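You operate a simulated robot arm through the tools that you are given. There is no shell and no other tool.

The job below is to be done with a simulated robot arm. You get a single attempt, and the scene is never put back.

Task
Stir the paint to an even green, then brush a coat on the square board.
Fine: stick and brush end in the grey tray; leave the wide board.

The check looks at the end state, three seconds after you hand in, the way a careful person would. Anything else that was tipped, shoved, dropped, spilled or broken makes it a failure.

Robot
A 7-joint arm with a two-finger parallel gripper, fixed in place. Base frame: the origin is at the foot of the arm, x ahead of it, y to its left, z up; the work surface is at about z = 770. Lengths are in mm, angles in degrees, forces in N, time in s.
Its first joint turns from -149.0 to 149.0 degrees. Payload 3.5 kg.
The tool frame sits at the grasp point between the pads (the TCP): z along the fingers, y along the line on which they close. The tips reach 23 mm beyond it. Largest opening 94 mm; finger width 38, thickness 10; the body of the gripper, 54 by 96 mm, starts 39 mm behind the TCP.
Orientation is that of the tool frame in the base frame, as [roll, pitch, yaw] about the fixed x, y, z axes, in that order (R = Rz(yaw) Ry(pitch) Rx(roll)). With the fingers straight down and closing along the base's y, the tool's x points along the base's -x, its y along +y and its z along -z.

Tools
- The arm moves only by the tool jog_arm. Its argument "moves" is a list of rows, each an object (a shift or turn left out is 0, a gripper value left out holds the last) with "travel": the shift along the base's x, y, z in units of 300 mm (1.0 is 300 mm), a list of three; "rotation": the turn, a rotation vector about the base's x, y, z in units of 45 degrees (1.0 is 45 degrees), a list of three; "fingers": the finger opening in mm, from 0 to 94. In form: [{"travel": [dx, dy, dz], "rotation": [rx, ry, rz], "fingers": fingers}, ...]. A call has 1 to 20 rows; each row is the pose to reach, as a shift and turn from the pose commanded when the call began. A call with a number of a shift or a turn outside -1 to 1 is refused whole. Rows are played at 5 a second. More than 50 mm and 8.6 degrees between two rows, or a gripper value outside its range, and nothing of the call is played. A pose out of reach is approached as far as the arm can. The call stops where the force on the tool passes 40 N (or 10 N more than at its start, if that is more) or the arm is blocked; 0.2 s more then pass. Each finger travels about 153 mm/s and halts on what it meets, pressing with about 44 N; the grip force reading is that of the motor and also rises with nothing between the fingers. The clock runs only during rows and for 0.2 s after the last one: add rows that repeat a pose to give the fingers time. The reply holds the time, the measured pose of the TCP, the force on the tool along the base axes, the opening and the grip force, in the units named above and with some noise, with the torque about the TCP (base axes, N m) and any sound that the robot's microphone picked up.
- Cameras (640 x 400 px; columns grow to the right, rows downward): "scene" is fixed at [49.8, 495.1, 1558.7]; the picture's right is [0.84, -0.54, 0.00], its down [-0.38, -0.59, -0.71] and it looks along [0.38, 0.60, -0.70] (base axes); focal length 352 px, centre (320, 200). "wrist" rides on the gripper at [86, 16, -75] in the tool frame; the picture's right is [-0.18, 0.98, 0.00], its down [-0.58, -0.11, -0.81] and it looks along [-0.79, -0.15, 0.59] (tool axes); focal length 243 px, centre (320, 200). There is no depth. A picture from a camera that has moved, and an enlarged one, comes with that camera's place and axes in the base frame and with its lens. The place of the scene camera against the robot may be out by one fixed shift of up to 25 mm in any direction.
- grab_frame(camera): a new picture of that camera. The clock stands still meanwhile.
- inspect(camera, box): a new picture of the part [left, top, right, bottom] of that camera's present view, enlarged. The clock stands still meanwhile.
- close_job(): hands the job in; it is judged then, once.

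Places have to be worked out from the pictures, the camera data and where the tool is seen. Open the gripper and draw the arm clear of the work before you hand the job in, unless the task says otherwise.

The tools are called after ">>>" by a JSON object that holds its "name" and its "arguments". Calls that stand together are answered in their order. jog_arm: Moves the arm, as the interface text tells. Its arguments: {"type":"object","properties":{"moves":{"type":"array","items":{"type":"object","properties":{"travel":{"type":"array","items":{"type":"number"}},"rotation":{"type":"array","items":{"type":"number"}},"fingers":{"type":"number"}}}}},"required":["moves"]} The other tools are called the same way: grab_frame (camera) takes a picture; inspect (camera, box) takes an enlarged picture of a part of a camera's view; close_job () hands the job in.

At the start:

```text
t: 0.0
ee_pos: [766.8, 785.6, 1163.8]
tcp_rot: [179.9, 0.1, -179.9]
ft_force: [-0.6, 0.2, -0.1]
torque: [-0.02, 0.0, -0.02]
grip_width: 93.8
finger_force: 0.1
```

scene: 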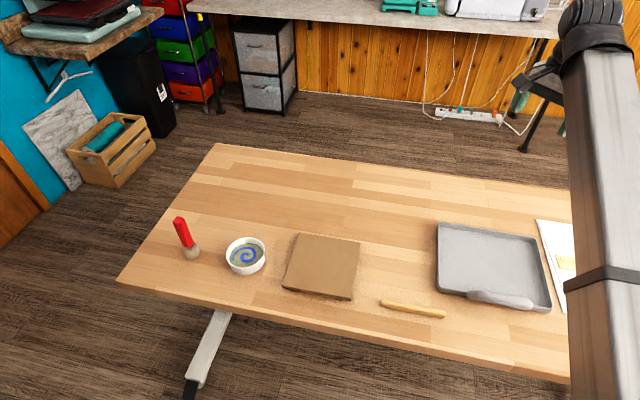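
wrist: 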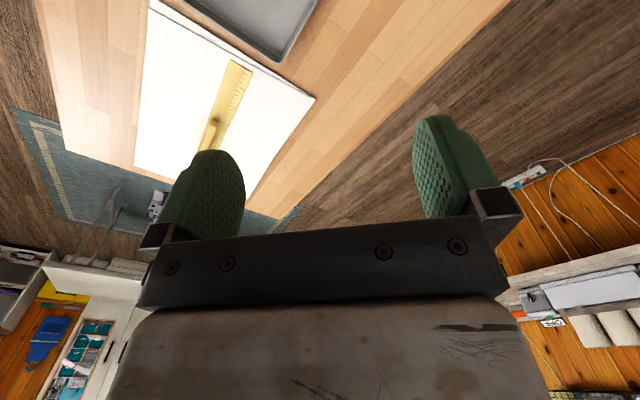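

The scene shows a brush standing upright (red handle), a bowl of paint, a square board, a stick, and a grey tray. I'll look closer at each before moving.

>>> {"name": "inspect", "arguments": {"camera": "scene", "box": [140, 190, 300, 290]}}

>>> {"name": "inspect", "arguments": {"camera": "scene", "box": [270, 220, 430, 320]}}

>>> {"name": "inspect", "arguments": {"camera": "scene", "box": [370, 200, 594, 340]}}

```text
4.00 times, centred on (220, 240) of scene
camera zoom: at [49.8, 495.1, 1558.7], right [0.84, -0.54, 0.0], down [-0.38, -0.59, -0.71], along [0.38, 0.6, -0.7], focal length 1408 px, centre (720, 40)
```

zoom: 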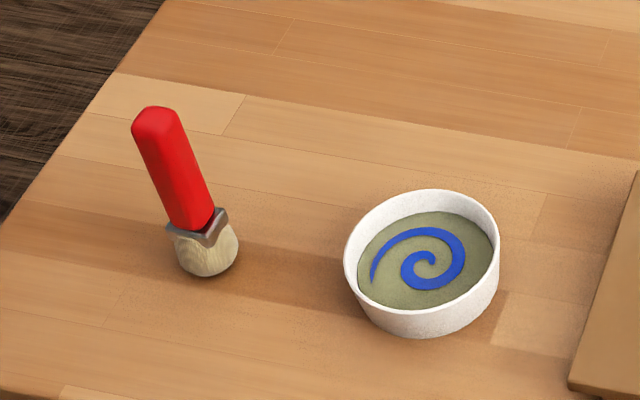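

```text
4.00 times, centred on (350, 270) of scene
camera zoom: at [49.8, 495.1, 1558.7], right [0.84, -0.54, 0.0], down [-0.38, -0.59, -0.71], along [0.38, 0.6, -0.7], focal length 1408 px, centre (200, -80)
```

zoom: 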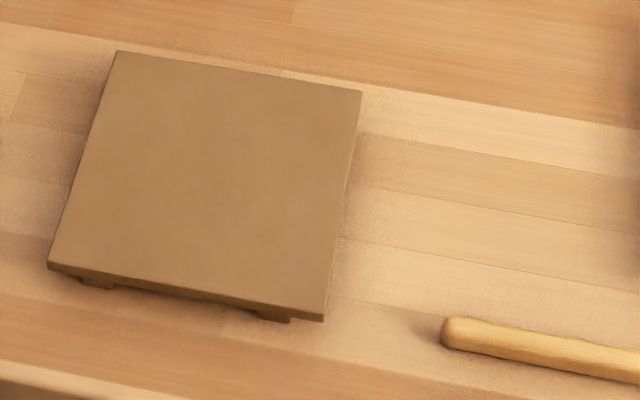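

```text
2.86 times, centred on (482, 270) of scene
camera zoom: at [49.8, 495.1, 1558.7], right [0.84, -0.54, 0.0], down [-0.38, -0.59, -0.71], along [0.38, 0.6, -0.7], focal length 1006 px, centre (-143, 0)
```

zoom: 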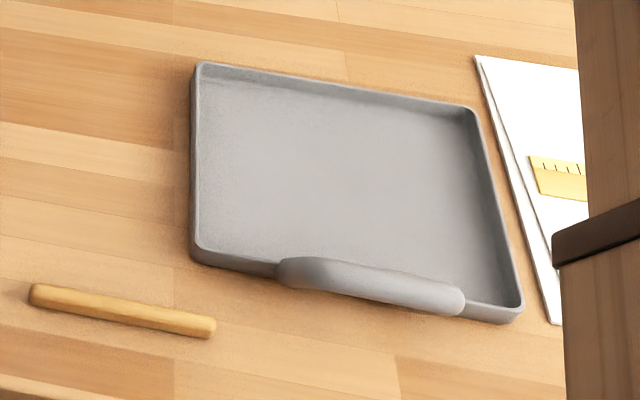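

All objects are laid along a diagonal table edge (about 45° in the base frame): stick near [460,730], bowl near [186,1090], brush near [61,1177], square board near [346,948], tray near [713,716]. I'll move toward the stick at a safe height and yaw -45° so the fingers close across it.

>>> {"name": "jog_arm", "arguments": {"moves": [{"travel": [-0.1, -0.01, -0.02], "rotation": [0, 0, -0.1]}, {"travel": [-0.2, -0.02, -0.05], "rotation": [0, 0, -0.2]}, {"travel": [-0.3, -0.03, -0.08], "rotation": [0, 0, -0.3]}, {"travel": [-0.4, -0.04, -0.12], "rotation": [0, 0, -0.4]}, {"travel": [-0.5, -0.05, -0.16], "rotation": [0, 0, -0.5]}, {"travel": [-0.6, -0.06, -0.2], "rotation": [0, 0, -0.6]}, {"travel": [-0.7, -0.07, -0.24], "rotation": [0, 0, -0.7]}, {"travel": [-0.8, -0.08, -0.28], "rotation": [0, 0, -0.8]}, {"travel": [-0.9, -0.09, -0.32], "rotation": [0, 0, -0.9]}, {"travel": [-1.0, -0.1, -0.36], "rotation": [0, 0, -1.0]}]}}

```text
t: 2.2
ee_pos: [465.6, 755.6, 1056.1]
tcp_rot: [-180.0, 0.0, 135.0]
ft_force: [0.9, -0.9, 0.5]
torque: [0.0, 0.01, 0.01]
grip_width: 94.0
finger_force: 0.0
```

The move completed with no contact. I'll take pictures from both cameras to see the stick and where the wide board is.

>>> {"name": "grab_frame", "arguments": {"camera": "scene"}}

>>> {"name": "grab_frame", "arguments": {"camera": "wrist"}}

```text
taken
```

scene: 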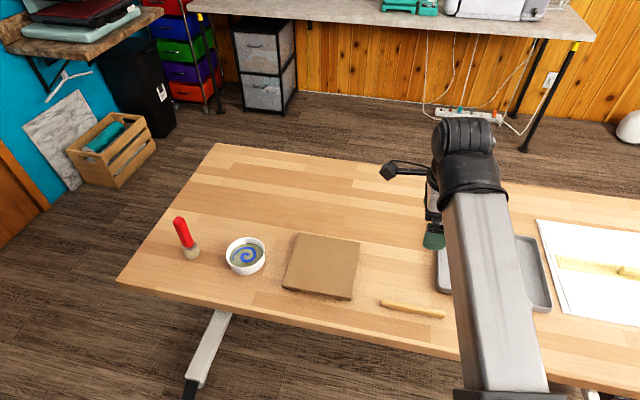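

```text
taken
camera wrist: at [415.7, 828.5, 1130.8], right [0.83, 0.56, 0.0], down [0.33, -0.49, 0.81], along [0.45, -0.67, -0.59], focal length 243 px, centre (320, 200)
```

wrist: 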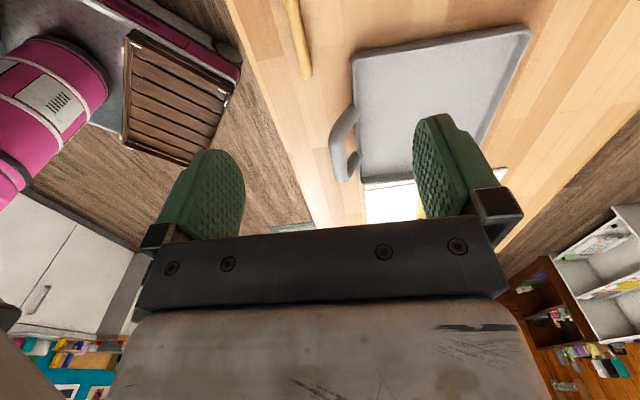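

The wrist view agrees with the scene camera up to a shift of about (-13,-10) mm; the stick's near end is at about [501,668]. I'll lower toward a grip point near the far end of the stick and look again.

>>> {"name": "jog_arm", "arguments": {"moves": [{"travel": [-0.04, -0.0, -0.12]}, {"travel": [-0.08, -0.01, -0.24]}, {"travel": [-0.12, -0.01, -0.36]}, {"travel": [-0.16, -0.015, -0.48]}, {"travel": [-0.17, -0.015, -0.55], "fingers": 60}]}}

>>> {"name": "grab_frame", "arguments": {"camera": "wrist"}}

>>> {"name": "grab_frame", "arguments": {"camera": "scene"}}

```text
t: 3.4
ee_pos: [415.2, 750.8, 891.0]
tcp_rot: [179.9, 0.1, 135.0]
ft_force: [-0.1, -0.4, -0.3]
torque: [-0.04, 0.02, 0.0]
grip_width: 59.9
finger_force: 0.1
```

```text
taken
camera wrist: at [364.7, 824.1, 965.8], right [0.83, 0.56, 0.0], down [0.33, -0.49, 0.81], along [0.46, -0.67, -0.59], focal length 243 px, centre (320, 200)
```

wrist: 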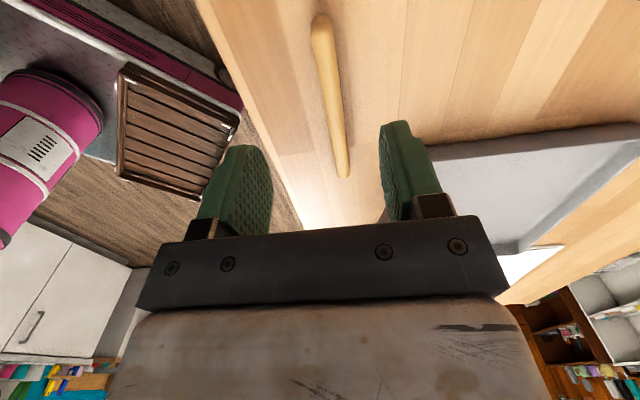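

```text
taken
```

scene: 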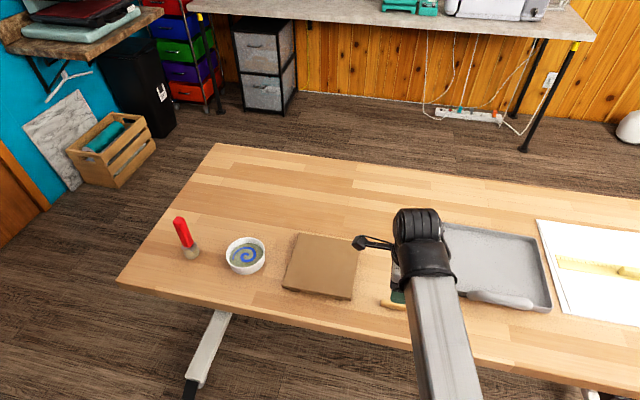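

From the wrist view the stick axis runs from about [398,777] to [506,665]; I'm about 6 mm off the axis, so I shift by (+4,+4) and lower to z≈803, then check.

>>> {"name": "jog_arm", "arguments": {"moves": [{"travel": [0.01, 0.013, -0.1]}, {"travel": [0.013, 0.013, -0.2]}, {"travel": [0.013, 0.013, -0.26]}, {"travel": [0.013, 0.013, -0.293]}, {"travel": [0.013, 0.013, -0.293]}]}}

>>> {"name": "grab_frame", "arguments": {"camera": "wrist"}}

>>> {"name": "inspect", "arguments": {"camera": "scene", "box": [340, 240, 500, 340]}}

```text
t: 4.6
ee_pos: [419.0, 755.5, 803.3]
tcp_rot: [179.9, -0.1, 135.0]
ft_force: [-0.2, -0.2, -0.1]
torque: [0.01, 0.0, 0.02]
grip_width: 59.9
finger_force: 0.0
```

```text
taken
camera wrist: at [369.4, 828.9, 877.6], right [0.83, 0.56, 0.0], down [0.33, -0.49, 0.81], along [0.46, -0.67, -0.59], focal length 243 px, centre (320, 200)
```

wrist: 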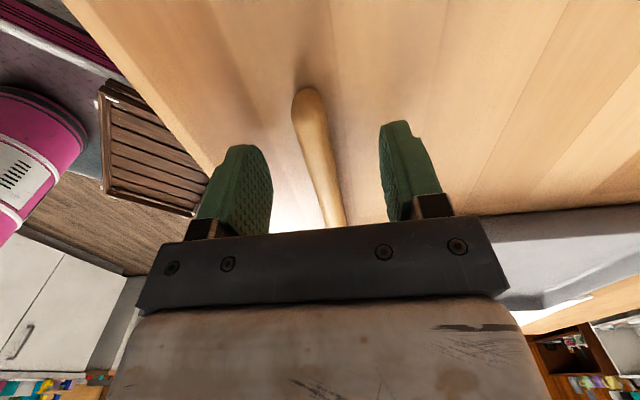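

```text
4.00 times, centred on (420, 290) of scene
camera zoom: at [49.8, 495.1, 1558.7], right [0.84, -0.54, 0.0], down [-0.38, -0.59, -0.71], along [0.38, 0.6, -0.7], focal length 1408 px, centre (-80, -160)
```

zoom: 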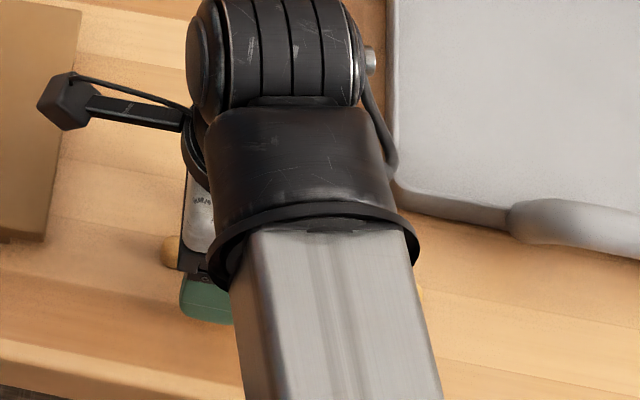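

The stick is now centered between the fingers, with the far end about 28 mm from the TCP. I'll descend to about z=795 and close on it.

>>> {"name": "jog_arm", "arguments": {"moves": [{"travel": [0, 0, -0.012]}, {"travel": [0, 0, -0.022]}, {"travel": [0, 0, -0.028]}, {"travel": [0, 0, -0.028]}]}}

```text
t: 5.6
ee_pos: [419.4, 756.0, 794.5]
tcp_rot: [-180.0, 0.0, 135.1]
ft_force: [0.9, -0.4, 0.4]
torque: [-0.02, 0.02, 0.01]
grip_width: 60.2
finger_force: 0.0
```

No contact with the table yet at z=794.5. Closing the fingers on the stick.

>>> {"name": "jog_arm", "arguments": {"moves": [{"travel": [0, 0, 0], "fingers": 30}, {"travel": [0, 0, 0], "fingers": 0}, {"travel": [0, 0, 0], "fingers": 0}, {"travel": [0, 0, 0], "fingers": 0}]}}

>>> {"name": "grab_frame", "arguments": {"camera": "wrist"}}

```text
t: 6.6
ee_pos: [417.8, 755.3, 795.2]
tcp_rot: [-179.9, 0.0, 135.0]
ft_force: [0.1, 0.0, -0.8]
torque: [0.03, 0.01, 0.0]
grip_width: 13.5
finger_force: 43.2
```

```text
taken
camera wrist: at [369.3, 828.5, 869.5], right [0.83, 0.56, 0.0], down [0.33, -0.49, 0.81], along [0.46, -0.67, -0.59], focal length 243 px, centre (320, 200)
```

wrist: 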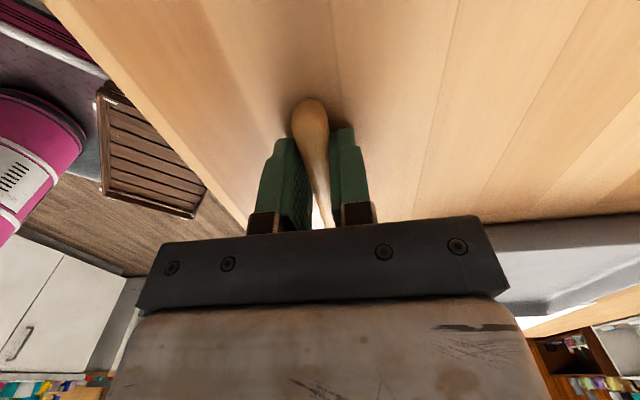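

The stick is held (opening 13.5 mm). I'll lift it straight up to about z=1000.

>>> {"name": "jog_arm", "arguments": {"moves": [{"travel": [0, 0, 0.08]}, {"travel": [0, 0, 0.2]}, {"travel": [0, 0, 0.34]}, {"travel": [0, 0, 0.48]}, {"travel": [0, 0, 0.6]}, {"travel": [0, 0, 0.68]}]}}

```text
t: 8.0
ee_pos: [419.1, 754.9, 999.8]
tcp_rot: [180.0, 0.0, 135.0]
ft_force: [0.3, 0.2, -0.2]
torque: [0.02, 0.0, -0.02]
grip_width: 13.1
finger_force: 44.1
```

Stick lifted cleanly. Now I tilt the tool 45° about its closing axis (toward azimuth 135°) so the stick begins to point down.

>>> {"name": "jog_arm", "arguments": {"moves": [{"travel": [0, 0, 0.02], "rotation": [0.118, 0.118, 0]}, {"travel": [0, 0, 0.04], "rotation": [0.236, 0.236, 0]}, {"travel": [0, 0, 0.06], "rotation": [0.354, 0.354, 0]}, {"travel": [0, 0, 0.08], "rotation": [0.472, 0.472, 0]}, {"travel": [0, 0, 0.1], "rotation": [0.59, 0.59, 0]}, {"travel": [0, 0, 0.12], "rotation": [0.707, 0.707, 0]}, {"travel": [0, 0, 0.12], "rotation": [0.707, 0.707, 0]}]}}

>>> {"name": "grab_frame", "arguments": {"camera": "scene"}}

>>> {"name": "grab_frame", "arguments": {"camera": "wrist"}}

```text
t: 9.6
ee_pos: [418.2, 754.7, 1033.3]
tcp_rot: [-180.0, -45.1, 135.0]
ft_force: [0.6, 0.2, -0.4]
torque: [-0.02, 0.0, -0.03]
grip_width: 13.5
finger_force: 44.0
```

```text
taken
```

scene: 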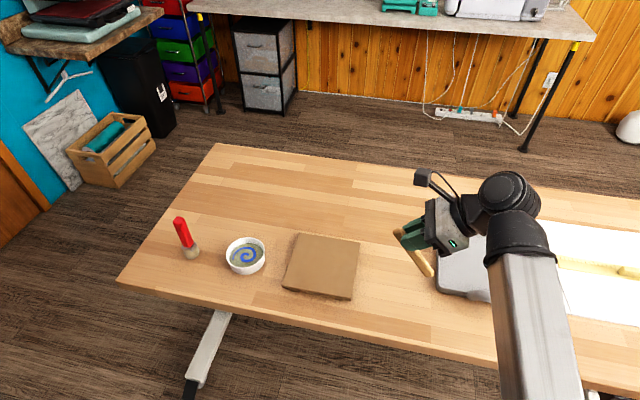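

```text
taken
camera wrist: at [423.8, 772.7, 1149.0], right [0.79, 0.6, -0.13], down [0.62, -0.77, 0.16], along [-0.01, -0.2, -0.98], focal length 243 px, centre (320, 200)
```

wrist: 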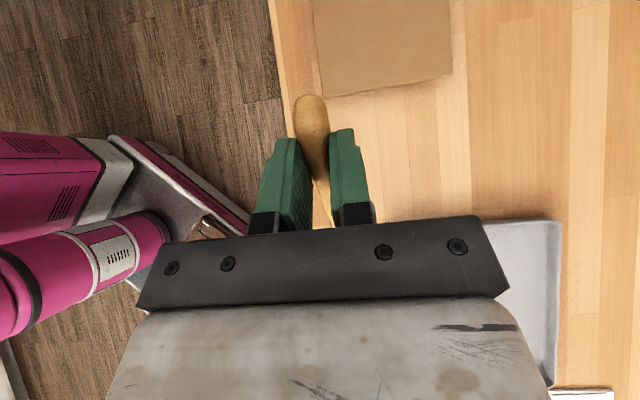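

The tilt works and the stick stays steady. I'll tilt the other 45° so the stick hangs vertical and the tool is horizontal.

>>> {"name": "jog_arm", "arguments": {"moves": [{"travel": [0, 0, 0], "rotation": [0.118, 0.118, 0]}, {"travel": [0, 0, 0], "rotation": [0.236, 0.236, 0]}, {"travel": [0, 0, 0], "rotation": [0.354, 0.354, 0]}, {"travel": [0, 0, 0], "rotation": [0.472, 0.472, 0]}, {"travel": [0, 0, 0], "rotation": [0.59, 0.59, 0]}, {"travel": [0, 0, 0], "rotation": [0.707, 0.707, 0]}, {"travel": [0, 0, 0], "rotation": [0.707, 0.707, 0]}]}}

>>> {"name": "grab_frame", "arguments": {"camera": "scene"}}

```text
t: 11.2
ee_pos: [419.2, 755.6, 1034.9]
tcp_rot: [3.7, -90.0, -48.7]
ft_force: [-0.3, -0.1, 0.4]
torque: [0.01, 0.0, 0.01]
grip_width: 13.3
finger_force: 44.1
```

```text
taken
```

scene: 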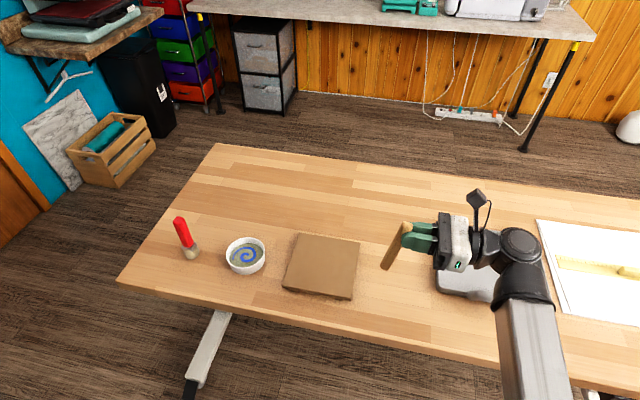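

Stick is vertical with the tool horizontal, camera on top. Next I move toward the bowl at this height, yawing -40° so the tool points outward.

>>> {"name": "jog_arm", "arguments": {"moves": [{"travel": [-0.07, 0.085, 0], "rotation": [0, 0, -0.1]}, {"travel": [-0.15, 0.19, 0], "rotation": [0, 0, -0.25]}, {"travel": [-0.23, 0.29, 0], "rotation": [0, 0, -0.4]}, {"travel": [-0.31, 0.39, 0], "rotation": [0, 0, -0.55]}, {"travel": [-0.39, 0.49, 0], "rotation": [0, 0, -0.7]}, {"travel": [-0.47, 0.59, 0], "rotation": [0, 0, -0.82]}, {"travel": [-0.53, 0.667, 0], "rotation": [0, 0, -0.889]}, {"travel": [-0.53, 0.667, 0], "rotation": [0, 0, -0.889]}]}}

>>> {"name": "grab_frame", "arguments": {"camera": "scene"}}

>>> {"name": "grab_frame", "arguments": {"camera": "wrist"}}

```text
t: 13.0
ee_pos: [260.0, 955.0, 1035.6]
tcp_rot: [169.7, -90.0, 105.3]
ft_force: [-0.1, -0.1, -1.0]
torque: [0.02, 0.0, -0.01]
grip_width: 13.4
finger_force: 44.4
```

```text
taken
```

scene: 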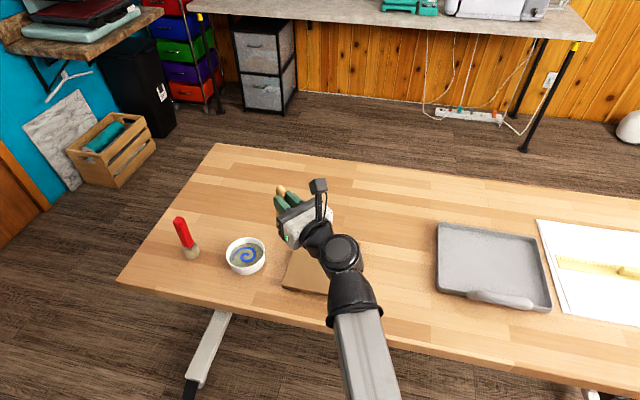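

```text
taken
camera wrist: at [283.2, 882.6, 1122.2], right [0.98, 0.08, -0.18], down [-0.04, -0.81, -0.58], along [-0.2, 0.58, -0.79], focal length 243 px, centre (320, 200)
```

wrist: 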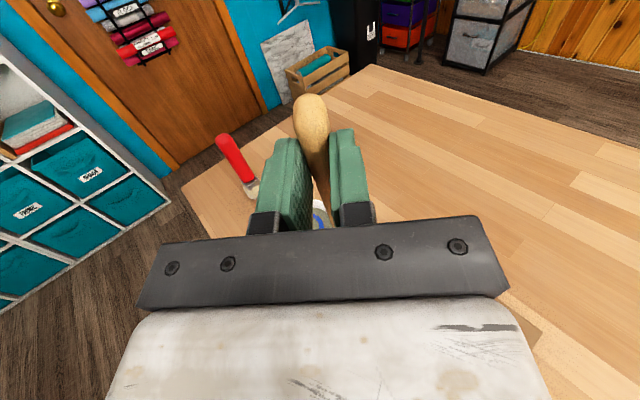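

The wrist view puts the brush base at about [51,1173], agreeing with the scene camera (shift about -9,-8). The bowl is hidden behind the fingers, so I'll sidestep to see it clearly before dipping.

>>> {"name": "jog_arm", "arguments": {"moves": [{"travel": [0.13, -0.06, -0.08]}, {"travel": [0.267, -0.117, -0.167]}, {"travel": [0.267, -0.117, -0.167]}]}}

>>> {"name": "grab_frame", "arguments": {"camera": "wrist"}}

>>> {"name": "inspect", "arguments": {"camera": "wrist", "box": [140, 100, 300, 200]}}

```text
refused: row 2 steps farther than a row can; nothing moved
```

```text
taken
camera wrist: at [283.2, 882.6, 1122.2], right [0.98, 0.08, -0.18], down [-0.04, -0.81, -0.58], along [-0.2, 0.58, -0.79], focal length 243 px, centre (320, 200)
```

wrist: 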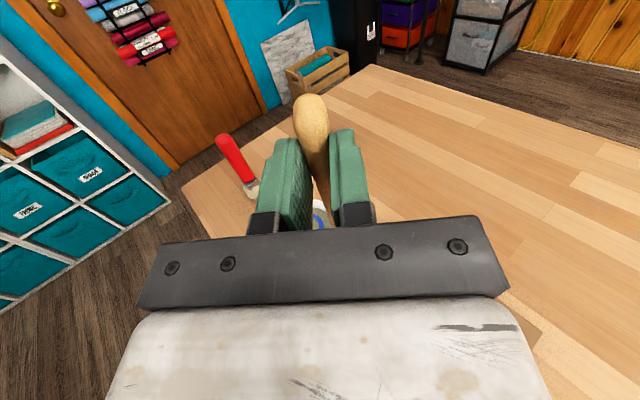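

```text
4.00 times, centred on (220, 150) of wrist
camera zoom: at [283.2, 882.6, 1122.2], right [0.98, 0.08, -0.18], down [-0.04, -0.81, -0.58], along [-0.2, 0.58, -0.79], focal length 970 px, centre (720, 400)
```

zoom: 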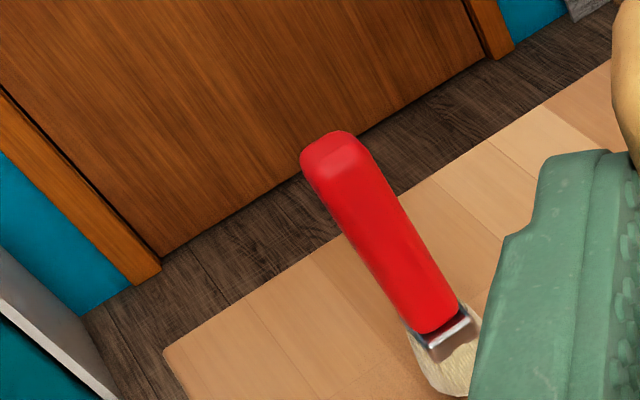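

The step was just over the row limit, so nothing moved. I'll resend with smaller steps.

>>> {"name": "jog_arm", "arguments": {"moves": [{"travel": [0.09, -0.04, -0.055]}, {"travel": [0.18, -0.08, -0.11]}, {"travel": [0.267, -0.117, -0.167]}, {"travel": [0.267, -0.117, -0.167]}]}}

>>> {"name": "grab_frame", "arguments": {"camera": "wrist"}}

>>> {"name": "inspect", "arguments": {"camera": "wrist", "box": [140, 100, 300, 200]}}

```text
t: 14.0
ee_pos: [341.2, 919.6, 986.4]
tcp_rot: [17.3, -90.0, -102.2]
ft_force: [-0.4, 0.8, 0.0]
torque: [0.05, -0.01, 0.01]
grip_width: 13.2
finger_force: 44.0
```

```text
taken
camera wrist: at [363.4, 847.3, 1071.9], right [0.98, 0.09, -0.18], down [-0.04, -0.81, -0.58], along [-0.2, 0.58, -0.79], focal length 243 px, centre (320, 200)
```

wrist: 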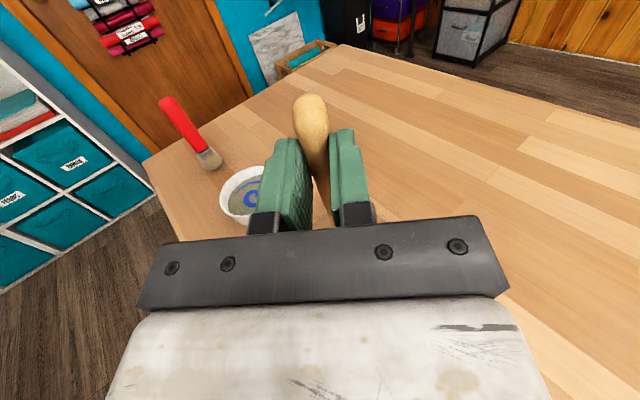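

```text
4.00 times, centred on (220, 150) of wrist
camera zoom: at [363.4, 847.3, 1071.9], right [0.98, 0.09, -0.18], down [-0.04, -0.81, -0.58], along [-0.2, 0.58, -0.79], focal length 970 px, centre (720, 400)
```

zoom: 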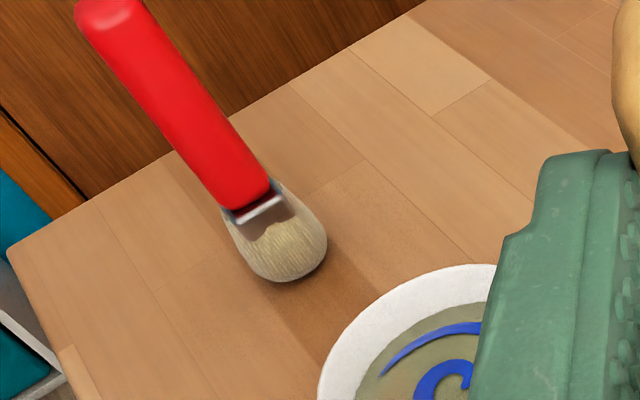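

From the wrist view I estimate the bowl center near [178,1067] with the rim at about z≈805. I'll bring the stick over it with the tip still about 50 mm above the rim, and check from the scene camera.

>>> {"name": "jog_arm", "arguments": {"moves": [{"travel": [-0.1, 0.08, 0]}, {"travel": [-0.22, 0.175, 0]}, {"travel": [-0.34, 0.275, 0]}, {"travel": [-0.45, 0.365, 0]}, {"travel": [-0.539, 0.435, 0]}, {"travel": [-0.539, 0.435, 0]}]}}

>>> {"name": "inspect", "arguments": {"camera": "scene", "box": [150, 170, 310, 290]}}

>>> {"name": "grab_frame", "arguments": {"camera": "wrist"}}

```text
t: 15.4
ee_pos: [178.7, 1050.0, 985.6]
tcp_rot: [-15.2, -90.0, -69.8]
ft_force: [0.1, 0.4, -0.7]
torque: [0.0, 0.01, -0.01]
grip_width: 13.3
finger_force: 43.5
```

```text
3.33 times, centred on (230, 230) of scene
camera zoom: at [49.8, 495.1, 1558.7], right [0.84, -0.54, 0.0], down [-0.38, -0.59, -0.71], along [0.38, 0.6, -0.7], focal length 1173 px, centre (620, 100)
```

zoom: 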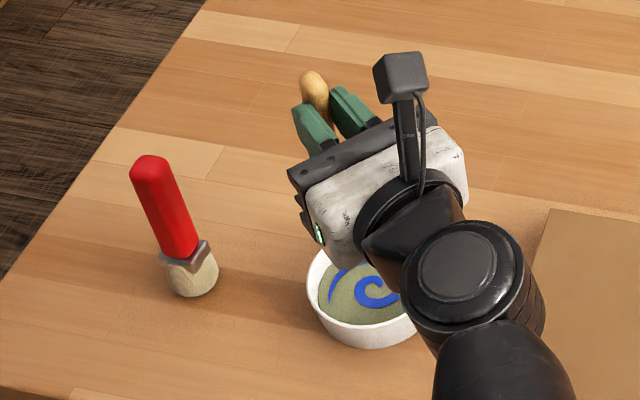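

```text
taken
camera wrist: at [200.5, 977.9, 1071.8], right [0.98, 0.09, -0.18], down [-0.04, -0.81, -0.58], along [-0.2, 0.58, -0.79], focal length 243 px, centre (320, 200)
```

wrist: 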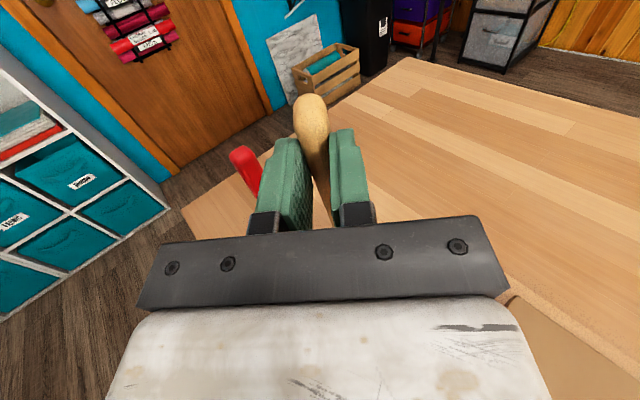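

The gripper hides the tip from the scene camera, but the visible stick top confirms a scene shift of roughly (-8,-10,0). For a precise bowl fix I'll back off and yaw -25° so the whole bowl appears in the wrist view.

>>> {"name": "jog_arm", "arguments": {"moves": [{"travel": [0.07, -0.11, 0], "rotation": [0, 0, -0.1]}, {"travel": [0.14, -0.22, 0], "rotation": [0, 0, -0.2]}, {"travel": [0.21, -0.33, 0], "rotation": [0, 0, -0.3]}, {"travel": [0.28, -0.44, 0], "rotation": [0, 0, -0.4]}, {"travel": [0.35, -0.55, 0], "rotation": [0, 0, -0.5]}, {"travel": [0.405, -0.633, 0], "rotation": [0, 0, -0.556]}, {"travel": [0.405, -0.633, 0], "rotation": [0, 0, -0.556]}]}}

>>> {"name": "grab_frame", "arguments": {"camera": "wrist"}}

>>> {"name": "inspect", "arguments": {"camera": "wrist", "box": [160, 130, 288, 210]}}

```text
t: 17.0
ee_pos: [300.7, 860.8, 983.8]
tcp_rot: [177.3, -90.0, 72.5]
ft_force: [0.7, -0.5, -0.3]
torque: [-0.03, 0.0, -0.04]
grip_width: 13.2
finger_force: 44.0
```

```text
taken
camera wrist: at [290.4, 785.6, 1070.7], right [0.92, -0.34, -0.18], down [-0.38, -0.72, -0.58], along [0.06, 0.61, -0.79], focal length 243 px, centre (320, 200)
```

wrist: 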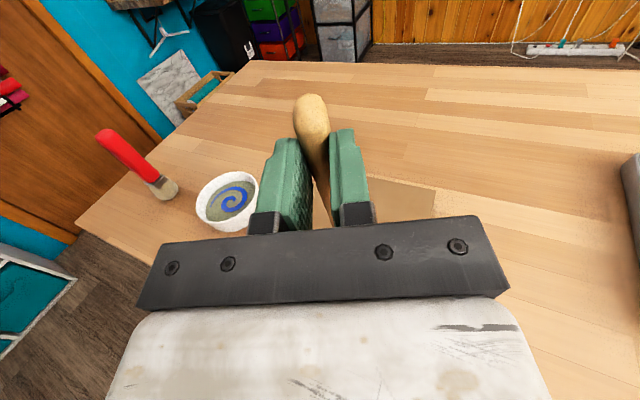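

```text
5.00 times, centred on (224, 170) of wrist
camera zoom: at [290.4, 785.6, 1070.7], right [0.92, -0.34, -0.18], down [-0.38, -0.72, -0.58], along [0.06, 0.61, -0.79], focal length 1213 px, centre (800, 350)
```

zoom: 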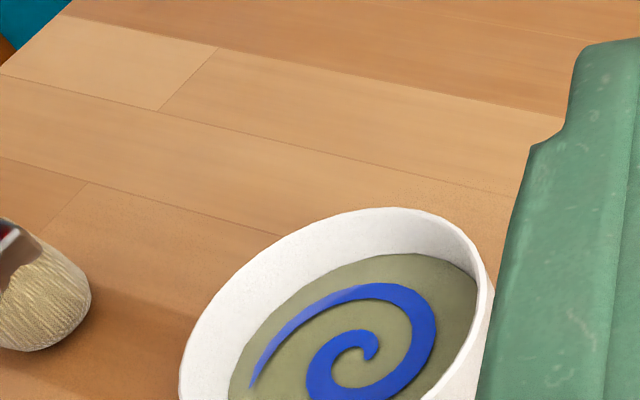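

The bowl is fully in view now; I'll zoom on it for an accurate center.

>>> {"name": "inspect", "arguments": {"camera": "wrist", "box": [180, 160, 276, 240]}}

>>> {"name": "inspect", "arguments": {"camera": "scene", "box": [206, 225, 286, 285]}}

>>> {"name": "inspect", "arguments": {"camera": "scene", "box": [160, 205, 220, 270]}}

```text
5.00 times, centred on (228, 200) of wrist
camera zoom: at [290.4, 785.6, 1070.7], right [0.92, -0.34, -0.18], down [-0.38, -0.72, -0.58], along [0.06, 0.61, -0.79], focal length 1213 px, centre (780, 200)
```

zoom: 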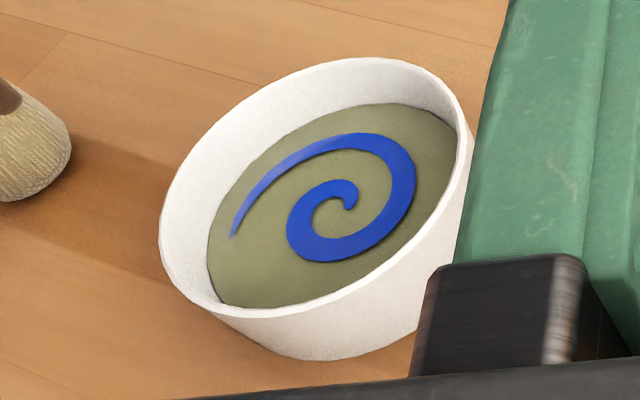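

```text
6.67 times, centred on (246, 255) of scene
camera zoom: at [49.8, 495.1, 1558.7], right [0.84, -0.54, 0.0], down [-0.38, -0.59, -0.71], along [0.38, 0.6, -0.7], focal length 2347 px, centre (813, -167)
```

zoom: 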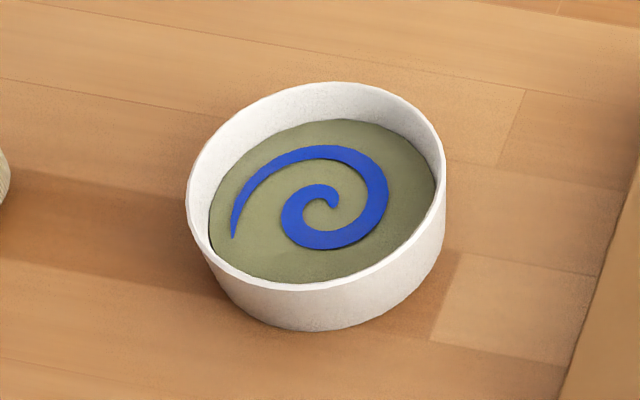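

```text
6.15 times, centred on (190, 238) of scene
camera zoom: at [49.8, 495.1, 1558.7], right [0.84, -0.54, 0.0], down [-0.38, -0.59, -0.71], along [0.38, 0.6, -0.7], focal length 2166 px, centre (1120, -31)
```

zoom: 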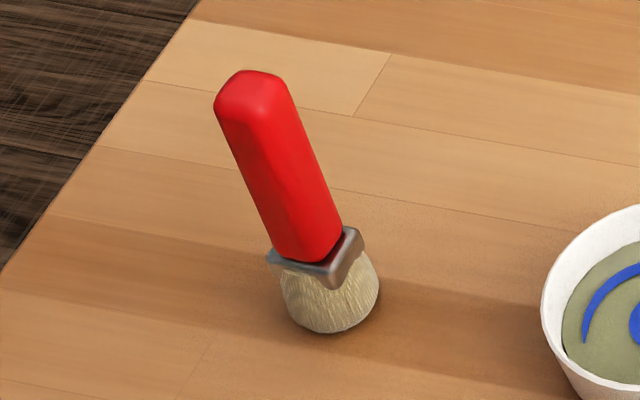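

Combining both cameras, the bowl center is about [180,1066] with the rim near z≈804 and inner radius ~46. I'll move the stick back over the center with the tool pointing at azimuth ~115° so the scene camera can see the tip.

>>> {"name": "jog_arm", "arguments": {"moves": [{"travel": [-0.04, 0.07, 0], "rotation": [0, 0, 0.14]}, {"travel": [-0.09, 0.155, 0], "rotation": [0, 0, 0.29]}, {"travel": [-0.15, 0.25, 0], "rotation": [0, 0, 0.44]}, {"travel": [-0.21, 0.345, 0], "rotation": [0, 0, 0.59]}, {"travel": [-0.27, 0.45, 0], "rotation": [0, 0, 0.74]}, {"travel": [-0.33, 0.55, 0], "rotation": [0, 0, 0.88]}, {"travel": [-0.379, 0.634, 0], "rotation": [0, 0, 1.0]}, {"travel": [-0.379, 0.634, 0], "rotation": [0, 0, 1.0]}]}}

>>> {"name": "inspect", "arguments": {"camera": "scene", "box": [150, 170, 310, 290]}}

>>> {"name": "grab_frame", "arguments": {"camera": "wrist"}}

```text
t: 18.8
ee_pos: [187.4, 1050.8, 985.8]
tcp_rot: [-10.8, -90.0, -54.2]
ft_force: [-0.2, -0.5, 0.3]
torque: [0.0, 0.0, 0.02]
grip_width: 13.1
finger_force: 44.0
```

```text
3.33 times, centred on (230, 230) of scene
camera zoom: at [49.8, 495.1, 1558.7], right [0.84, -0.54, 0.0], down [-0.38, -0.59, -0.71], along [0.38, 0.6, -0.7], focal length 1173 px, centre (620, 100)
```

zoom: 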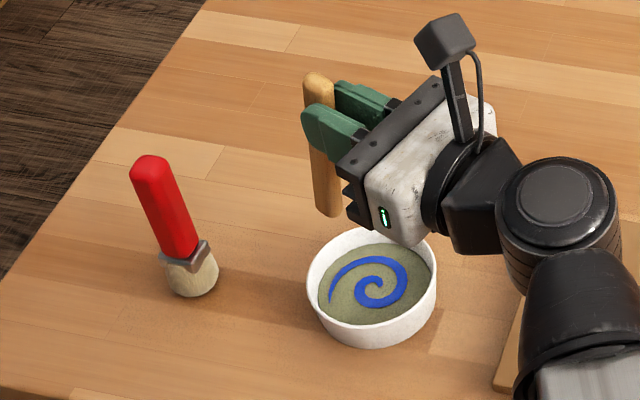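

```text
taken
camera wrist: at [232.7, 990.5, 1071.7], right [0.89, 0.42, -0.18], down [0.24, -0.78, -0.58], along [-0.38, 0.47, -0.79], focal length 243 px, centre (320, 200)
```

wrist: 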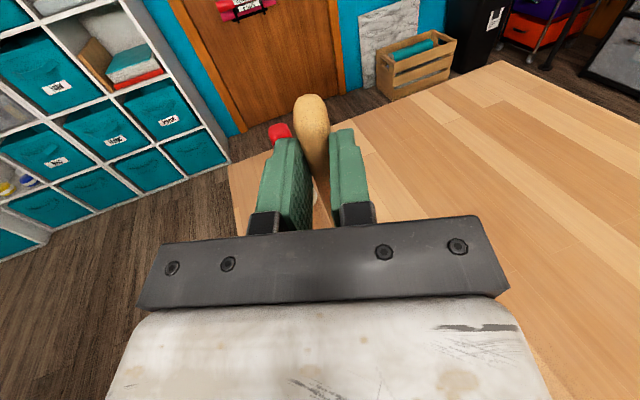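

The scene view shows the stick tip at zoom (329,213), left of where a vertical stick would be: the stick sagged about 7–8° in the grip, tip forward. I'll dip the tool 8° to bring the stick back to vertical and check.

>>> {"name": "jog_arm", "arguments": {"moves": [{"travel": [0, 0, 0], "rotation": [-0.08, -0.037, 0]}, {"travel": [0, 0, 0], "rotation": [-0.161, -0.075, 0]}, {"travel": [0, 0, 0], "rotation": [-0.161, -0.075, 0]}]}}

>>> {"name": "inspect", "arguments": {"camera": "scene", "box": [190, 180, 290, 280]}}

```text
t: 19.6
ee_pos: [186.1, 1051.1, 986.1]
tcp_rot: [179.9, -81.8, 115.1]
ft_force: [0.6, 0.2, -0.1]
torque: [0.01, 0.02, 0.0]
grip_width: 13.3
finger_force: 43.4
```

```text
4.00 times, centred on (240, 230) of scene
camera zoom: at [49.8, 495.1, 1558.7], right [0.84, -0.54, 0.0], down [-0.38, -0.59, -0.71], along [0.38, 0.6, -0.7], focal length 1408 px, centre (640, 80)
```

zoom: 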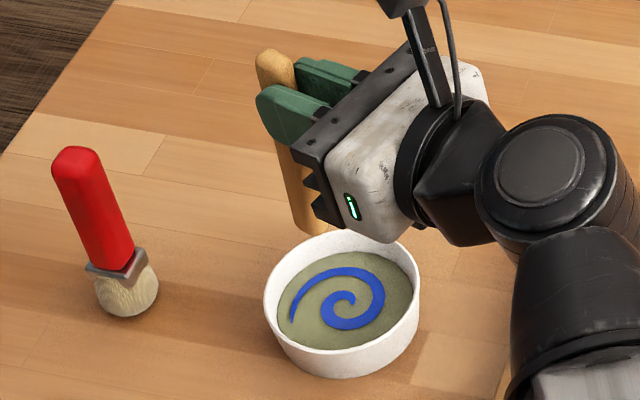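

The stick is now nearly vertical; projecting it down, the tip would land about 12 mm left of the bowl center. I'll shift by (+9,-8) and lower 48 mm, still just above the rim, then recheck.

>>> {"name": "jog_arm", "arguments": {"moves": [{"travel": [0.015, -0.013, -0.05]}, {"travel": [0.03, -0.027, -0.11]}, {"travel": [0.03, -0.027, -0.16]}, {"travel": [0.03, -0.027, -0.16]}]}}

>>> {"name": "inspect", "arguments": {"camera": "scene", "box": [200, 210, 280, 280]}}

```text
t: 20.6
ee_pos: [195.4, 1042.8, 936.3]
tcp_rot: [-179.8, -82.0, 114.9]
ft_force: [0.4, 0.1, -0.5]
torque: [-0.01, -0.01, 0.0]
grip_width: 13.5
finger_force: 43.9
```

```text
5.71 times, centred on (240, 245) of scene
camera zoom: at [49.8, 495.1, 1558.7], right [0.84, -0.54, 0.0], down [-0.38, -0.59, -0.71], along [0.38, 0.6, -0.7], focal length 2011 px, centre (777, -57)
```

zoom: 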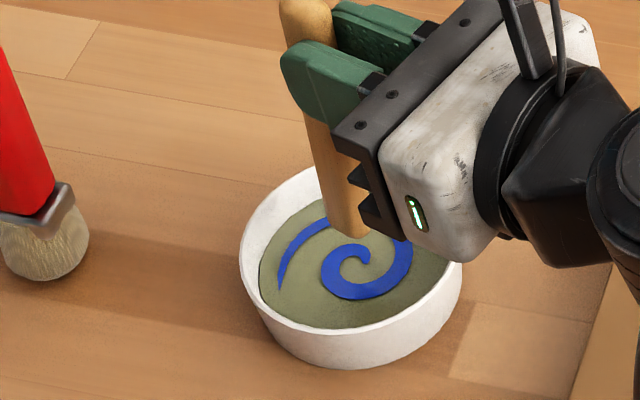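

The tip (zoom 353,235) is just above the rim and lines up with the bowl's middle within ~5 mm. I lower it 24 mm first and check forces and view.

>>> {"name": "jog_arm", "arguments": {"moves": [{"travel": [0, 0, -0.02]}, {"travel": [0, 0, -0.04]}, {"travel": [0, 0, -0.06]}, {"travel": [0, 0, -0.08]}, {"travel": [0, 0, -0.08]}]}}

>>> {"name": "inspect", "arguments": {"camera": "scene", "box": [200, 210, 280, 280]}}

```text
t: 21.8
ee_pos: [195.0, 1043.4, 913.0]
tcp_rot: [-179.8, -82.0, 114.9]
ft_force: [-0.3, 0.8, 0.1]
torque: [-0.01, 0.02, 0.0]
grip_width: 13.5
finger_force: 44.0
```

```text
5.71 times, centred on (240, 245) of scene
camera zoom: at [49.8, 495.1, 1558.7], right [0.84, -0.54, 0.0], down [-0.38, -0.59, -0.71], along [0.38, 0.6, -0.7], focal length 2011 px, centre (777, -57)
```

zoom: 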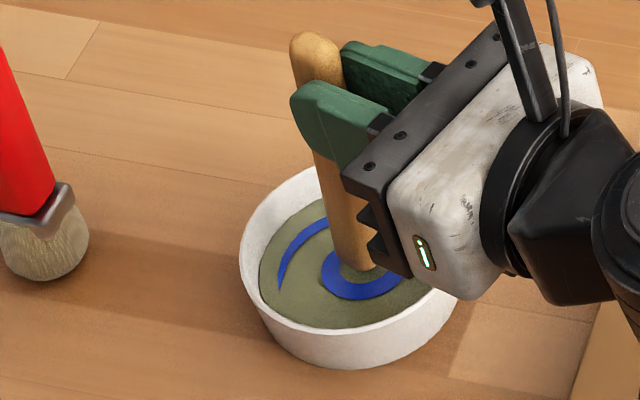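

The tip is right at the paint surface near the middle of the swirl. I'll lower another 8 mm to submerge it, watching for bottom contact.

>>> {"name": "jog_arm", "arguments": {"moves": [{"travel": [0, 0, -0.009]}, {"travel": [0, 0, -0.018]}, {"travel": [0, 0, -0.026]}, {"travel": [0, 0, -0.026]}]}}

>>> {"name": "inspect", "arguments": {"camera": "scene", "box": [200, 210, 280, 280]}}

```text
t: 22.8
ee_pos: [195.0, 1041.6, 904.6]
tcp_rot: [179.8, -82.0, 115.1]
ft_force: [0.0, 0.3, -0.1]
torque: [0.0, -0.01, 0.01]
grip_width: 13.3
finger_force: 43.8
```

```text
5.71 times, centred on (240, 245) of scene
camera zoom: at [49.8, 495.1, 1558.7], right [0.84, -0.54, 0.0], down [-0.38, -0.59, -0.71], along [0.38, 0.6, -0.7], focal length 2011 px, centre (777, -57)
```

zoom: 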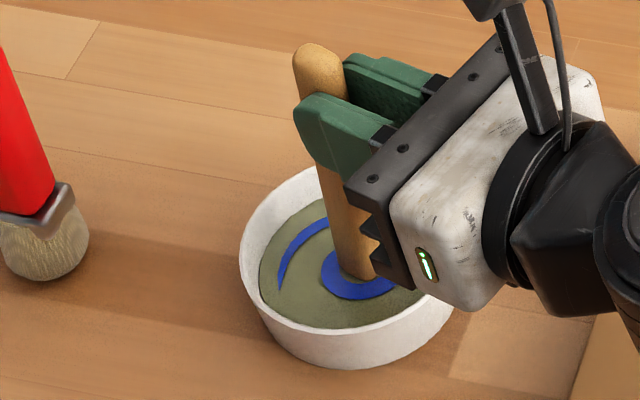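

The tip is in the paint with no bottom contact, about 7 mm off center toward the robot. Now I stir: a spiral out to a 20 mm circle around the center, about half a turn per second.

>>> {"name": "jog_arm", "arguments": {"moves": [{"travel": [0.0196, -0.0036, 0]}, {"travel": [0.0412, 0.0099, 0]}, {"travel": [0.0507, 0.0398, 0]}, {"travel": [0.0353, 0.0719, 0]}, {"travel": [0, 0.09, 0]}, {"travel": [-0.0392, 0.0773, 0]}, {"travel": [-0.0634, 0.0439, 0]}, {"travel": [-0.0634, 0.0027, 0]}, {"travel": [-0.0392, -0.0306, 0]}, {"travel": [0, -0.0433, 0]}, {"travel": [0.0392, -0.0306, 0]}, {"travel": [0.0634, 0.0027, 0]}, {"travel": [0.0634, 0.0439, 0]}, {"travel": [0.0392, 0.0773, 0]}, {"travel": [0, 0.09, 0]}, {"travel": [-0.0392, 0.0773, 0]}, {"travel": [-0.0634, 0.0439, 0]}, {"travel": [-0.0634, 0.0027, 0]}, {"travel": [-0.0392, -0.0306, 0]}, {"travel": [0, -0.0433, 0]}]}}

>>> {"name": "inspect", "arguments": {"camera": "scene", "box": [200, 210, 280, 280]}}

```text
t: 27.0
ee_pos: [194.9, 1029.6, 904.7]
tcp_rot: [180.0, -82.0, 115.1]
ft_force: [0.4, -0.1, -0.8]
torque: [0.04, -0.03, 0.0]
grip_width: 13.4
finger_force: 44.0
```

```text
5.71 times, centred on (240, 245) of scene
camera zoom: at [49.8, 495.1, 1558.7], right [0.84, -0.54, 0.0], down [-0.38, -0.59, -0.71], along [0.38, 0.6, -0.7], focal length 2011 px, centre (777, -57)
```

zoom: 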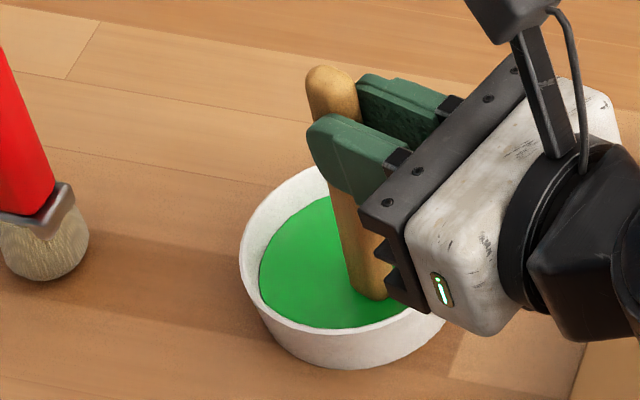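

The visible paint has turned green and the bowl hasn't moved. I'll add one more full turn and spiral in to the center, to be sure it's even.

>>> {"name": "jog_arm", "arguments": {"moves": [{"travel": [0.0392, 0.0127, 0]}, {"travel": [0.0634, 0.0461, 0]}, {"travel": [0.0634, 0.0873, 0]}, {"travel": [0.0392, 0.1206, 0]}, {"travel": [0, 0.1333, 0]}, {"travel": [-0.0392, 0.1206, 0]}, {"travel": [-0.0634, 0.0873, 0]}, {"travel": [-0.0634, 0.0461, 0]}, {"travel": [-0.0392, 0.0127, 0]}, {"travel": [0, 0, 0]}, {"travel": [0.0392, 0.0127, 0]}, {"travel": [0.0634, 0.0461, 0]}, {"travel": [0.0634, 0.0873, 0]}, {"travel": [0.03, 0.1, 0]}, {"travel": [0, 0.09, 0]}, {"travel": [-0.02, 0.067, 0]}, {"travel": [0, 0.05, 0]}, {"travel": [0, 0.067, 0]}]}}

>>> {"name": "inspect", "arguments": {"camera": "scene", "box": [200, 210, 280, 280]}}

```text
t: 30.8
ee_pos: [194.8, 1049.7, 905.6]
tcp_rot: [-180.0, -82.0, 115.0]
ft_force: [0.0, -0.3, 0.7]
torque: [0.01, 0.01, -0.03]
grip_width: 13.3
finger_force: 43.9
```

```text
5.71 times, centred on (240, 245) of scene
camera zoom: at [49.8, 495.1, 1558.7], right [0.84, -0.54, 0.0], down [-0.38, -0.59, -0.71], along [0.38, 0.6, -0.7], focal length 2011 px, centre (777, -57)
```

zoom: 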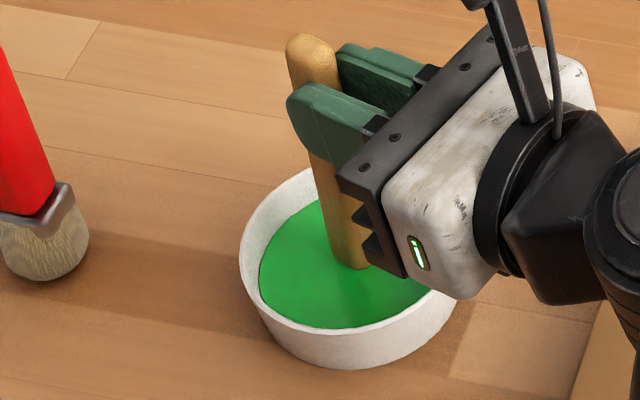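

Paint is an even green across the visible surface. I lift the stick straight up over the bowl and pause there to let any paint drain.

>>> {"name": "jog_arm", "arguments": {"moves": [{"travel": [0, 0, 0.03]}, {"travel": [0, 0, 0.06]}, {"travel": [0, 0, 0.09]}, {"travel": [0, 0, 0.12]}, {"travel": [0, 0, 0.12]}, {"travel": [0, 0, 0.12]}, {"travel": [0, 0, 0.12]}, {"travel": [0, 0, 0.16]}, {"travel": [0, 0, 0.22]}, {"travel": [0, 0, 0.28]}, {"travel": [0, 0, 0.28]}, {"travel": [0, 0, 0.28]}]}}

>>> {"name": "inspect", "arguments": {"camera": "scene", "box": [180, 180, 280, 280]}}

```text
t: 33.4
ee_pos: [194.6, 1050.3, 989.4]
tcp_rot: [179.9, -82.0, 115.1]
ft_force: [0.6, 0.4, -0.1]
torque: [-0.02, 0.02, 0.0]
grip_width: 13.6
finger_force: 43.4
```

```text
4.00 times, centred on (230, 230) of scene
camera zoom: at [49.8, 495.1, 1558.7], right [0.84, -0.54, 0.0], down [-0.38, -0.59, -0.71], along [0.38, 0.6, -0.7], focal length 1408 px, centre (680, 80)
```

zoom: 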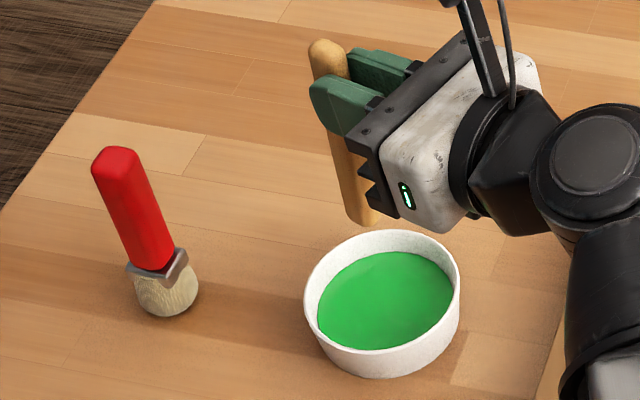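

The paint is uniformly green, the bowl is where it was, and the stick shows no drips. I'll now carry the stick toward the tray, first half of the way, yawing back +20°.

>>> {"name": "jog_arm", "arguments": {"moves": [{"travel": [0.11, -0.085, 0.02], "rotation": [0, 0, 0.06]}, {"travel": [0.23, -0.175, 0.05], "rotation": [0, 0, 0.14]}, {"travel": [0.35, -0.265, 0.08], "rotation": [0, 0, 0.22]}, {"travel": [0.47, -0.36, 0.1], "rotation": [0, 0, 0.3]}, {"travel": [0.59, -0.455, 0.12], "rotation": [0, 0, 0.38]}, {"travel": [0.7, -0.54, 0.13], "rotation": [0, 0, 0.444]}, {"travel": [0.75, -0.58, 0.13], "rotation": [0, 0, 0.444]}, {"travel": [0.75, -0.58, 0.13], "rotation": [0, 0, 0.444]}]}}

```text
t: 35.2
ee_pos: [418.7, 875.5, 1028.5]
tcp_rot: [179.9, -82.0, 135.0]
ft_force: [0.4, 0.3, 0.0]
torque: [0.0, 0.01, 0.0]
grip_width: 13.4
finger_force: 43.8
```

Now over the middle of the table. I continue toward the tray while tilting the tool back 45° so the stick starts to level out.

>>> {"name": "jog_arm", "arguments": {"moves": [{"travel": [0.1, -0.08, 0], "rotation": [-0.1, -0.1, 0]}, {"travel": [0.21, -0.165, 0], "rotation": [-0.2, -0.2, 0]}, {"travel": [0.32, -0.25, 0], "rotation": [-0.3, -0.3, 0]}, {"travel": [0.43, -0.335, 0], "rotation": [-0.4, -0.4, 0]}, {"travel": [0.54, -0.42, 0], "rotation": [-0.5, -0.5, 0]}, {"travel": [0.65, -0.5, 0], "rotation": [-0.6, -0.6, 0]}, {"travel": [0.73, -0.565, 0], "rotation": [-0.707, -0.707, 0]}, {"travel": [0.73, -0.565, 0], "rotation": [-0.707, -0.707, 0]}]}}

>>> {"name": "grab_frame", "arguments": {"camera": "wrist"}}

>>> {"name": "grab_frame", "arguments": {"camera": "scene"}}

```text
t: 37.0
ee_pos: [639.6, 706.8, 1026.5]
tcp_rot: [-179.9, -36.9, 135.0]
ft_force: [1.8, -0.5, 0.6]
torque: [0.0, 0.0, 0.0]
grip_width: 13.2
finger_force: 44.2
```

```text
taken
camera wrist: at [633.2, 735.5, 1139.1], right [0.8, 0.59, -0.11], down [0.59, -0.75, 0.3], along [0.09, -0.3, -0.95], focal length 243 px, centre (320, 200)
```

wrist: 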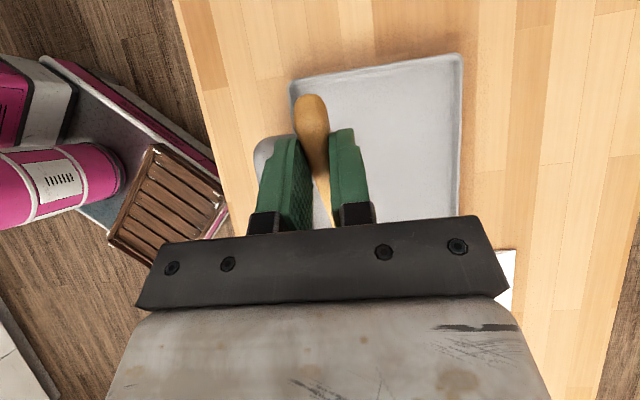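

```text
taken
```

scene: 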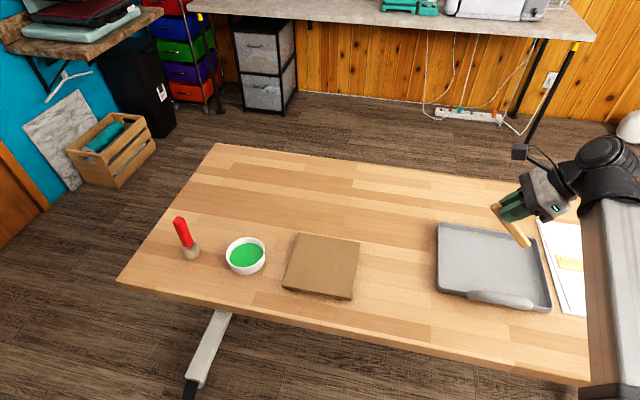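

Tray corners in the wrist view give a tray spanning about [540,733], [693,879], [880,698], [728,553]; the stick will fit along its length here. I rotate the final 45° so the stick is level over the tray.

>>> {"name": "jog_arm", "arguments": {"moves": [{"travel": [0, 0, 0], "rotation": [-0.118, -0.118, 0]}, {"travel": [0, 0, -0.02], "rotation": [-0.236, -0.236, 0]}, {"travel": [0, 0, -0.05], "rotation": [-0.354, -0.354, 0]}, {"travel": [0, 0, -0.1], "rotation": [-0.472, -0.472, 0]}, {"travel": [0, 0, -0.15], "rotation": [-0.59, -0.59, 0]}, {"travel": [0, 0, -0.2], "rotation": [-0.707, -0.707, 0]}, {"travel": [0, 0, -0.2], "rotation": [-0.707, -0.707, 0]}]}}

>>> {"name": "grab_frame", "arguments": {"camera": "wrist"}}

>>> {"name": "inspect", "arguments": {"camera": "scene", "box": [420, 160, 640, 320]}}

```text
t: 38.6
ee_pos: [639.3, 706.2, 968.3]
tcp_rot: [180.0, 8.1, 134.9]
ft_force: [0.1, 0.1, -0.4]
torque: [-0.02, -0.03, 0.04]
grip_width: 13.4
finger_force: 44.3
```

```text
taken
camera wrist: at [582.3, 785.7, 1029.3], right [0.82, 0.57, 0.03], down [0.25, -0.4, 0.88], along [0.51, -0.72, -0.47], focal length 243 px, centre (320, 200)
```

wrist: 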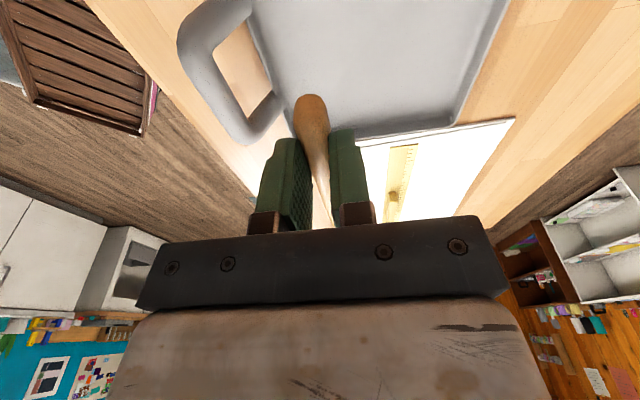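

```text
2.50 times, centred on (530, 240) of scene
camera zoom: at [49.8, 495.1, 1558.7], right [0.84, -0.54, 0.0], down [-0.38, -0.59, -0.71], along [0.38, 0.6, -0.7], focal length 880 px, centre (-205, 100)
```

zoom: 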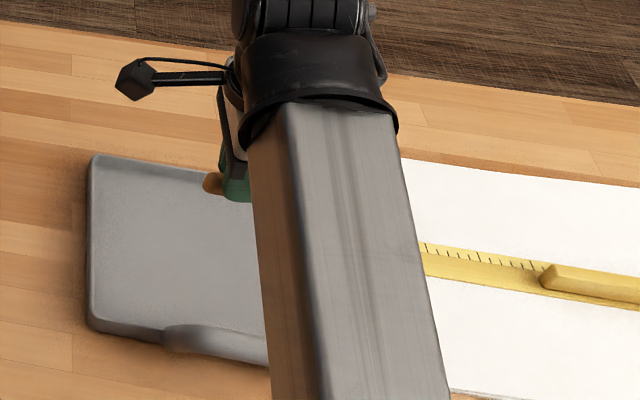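

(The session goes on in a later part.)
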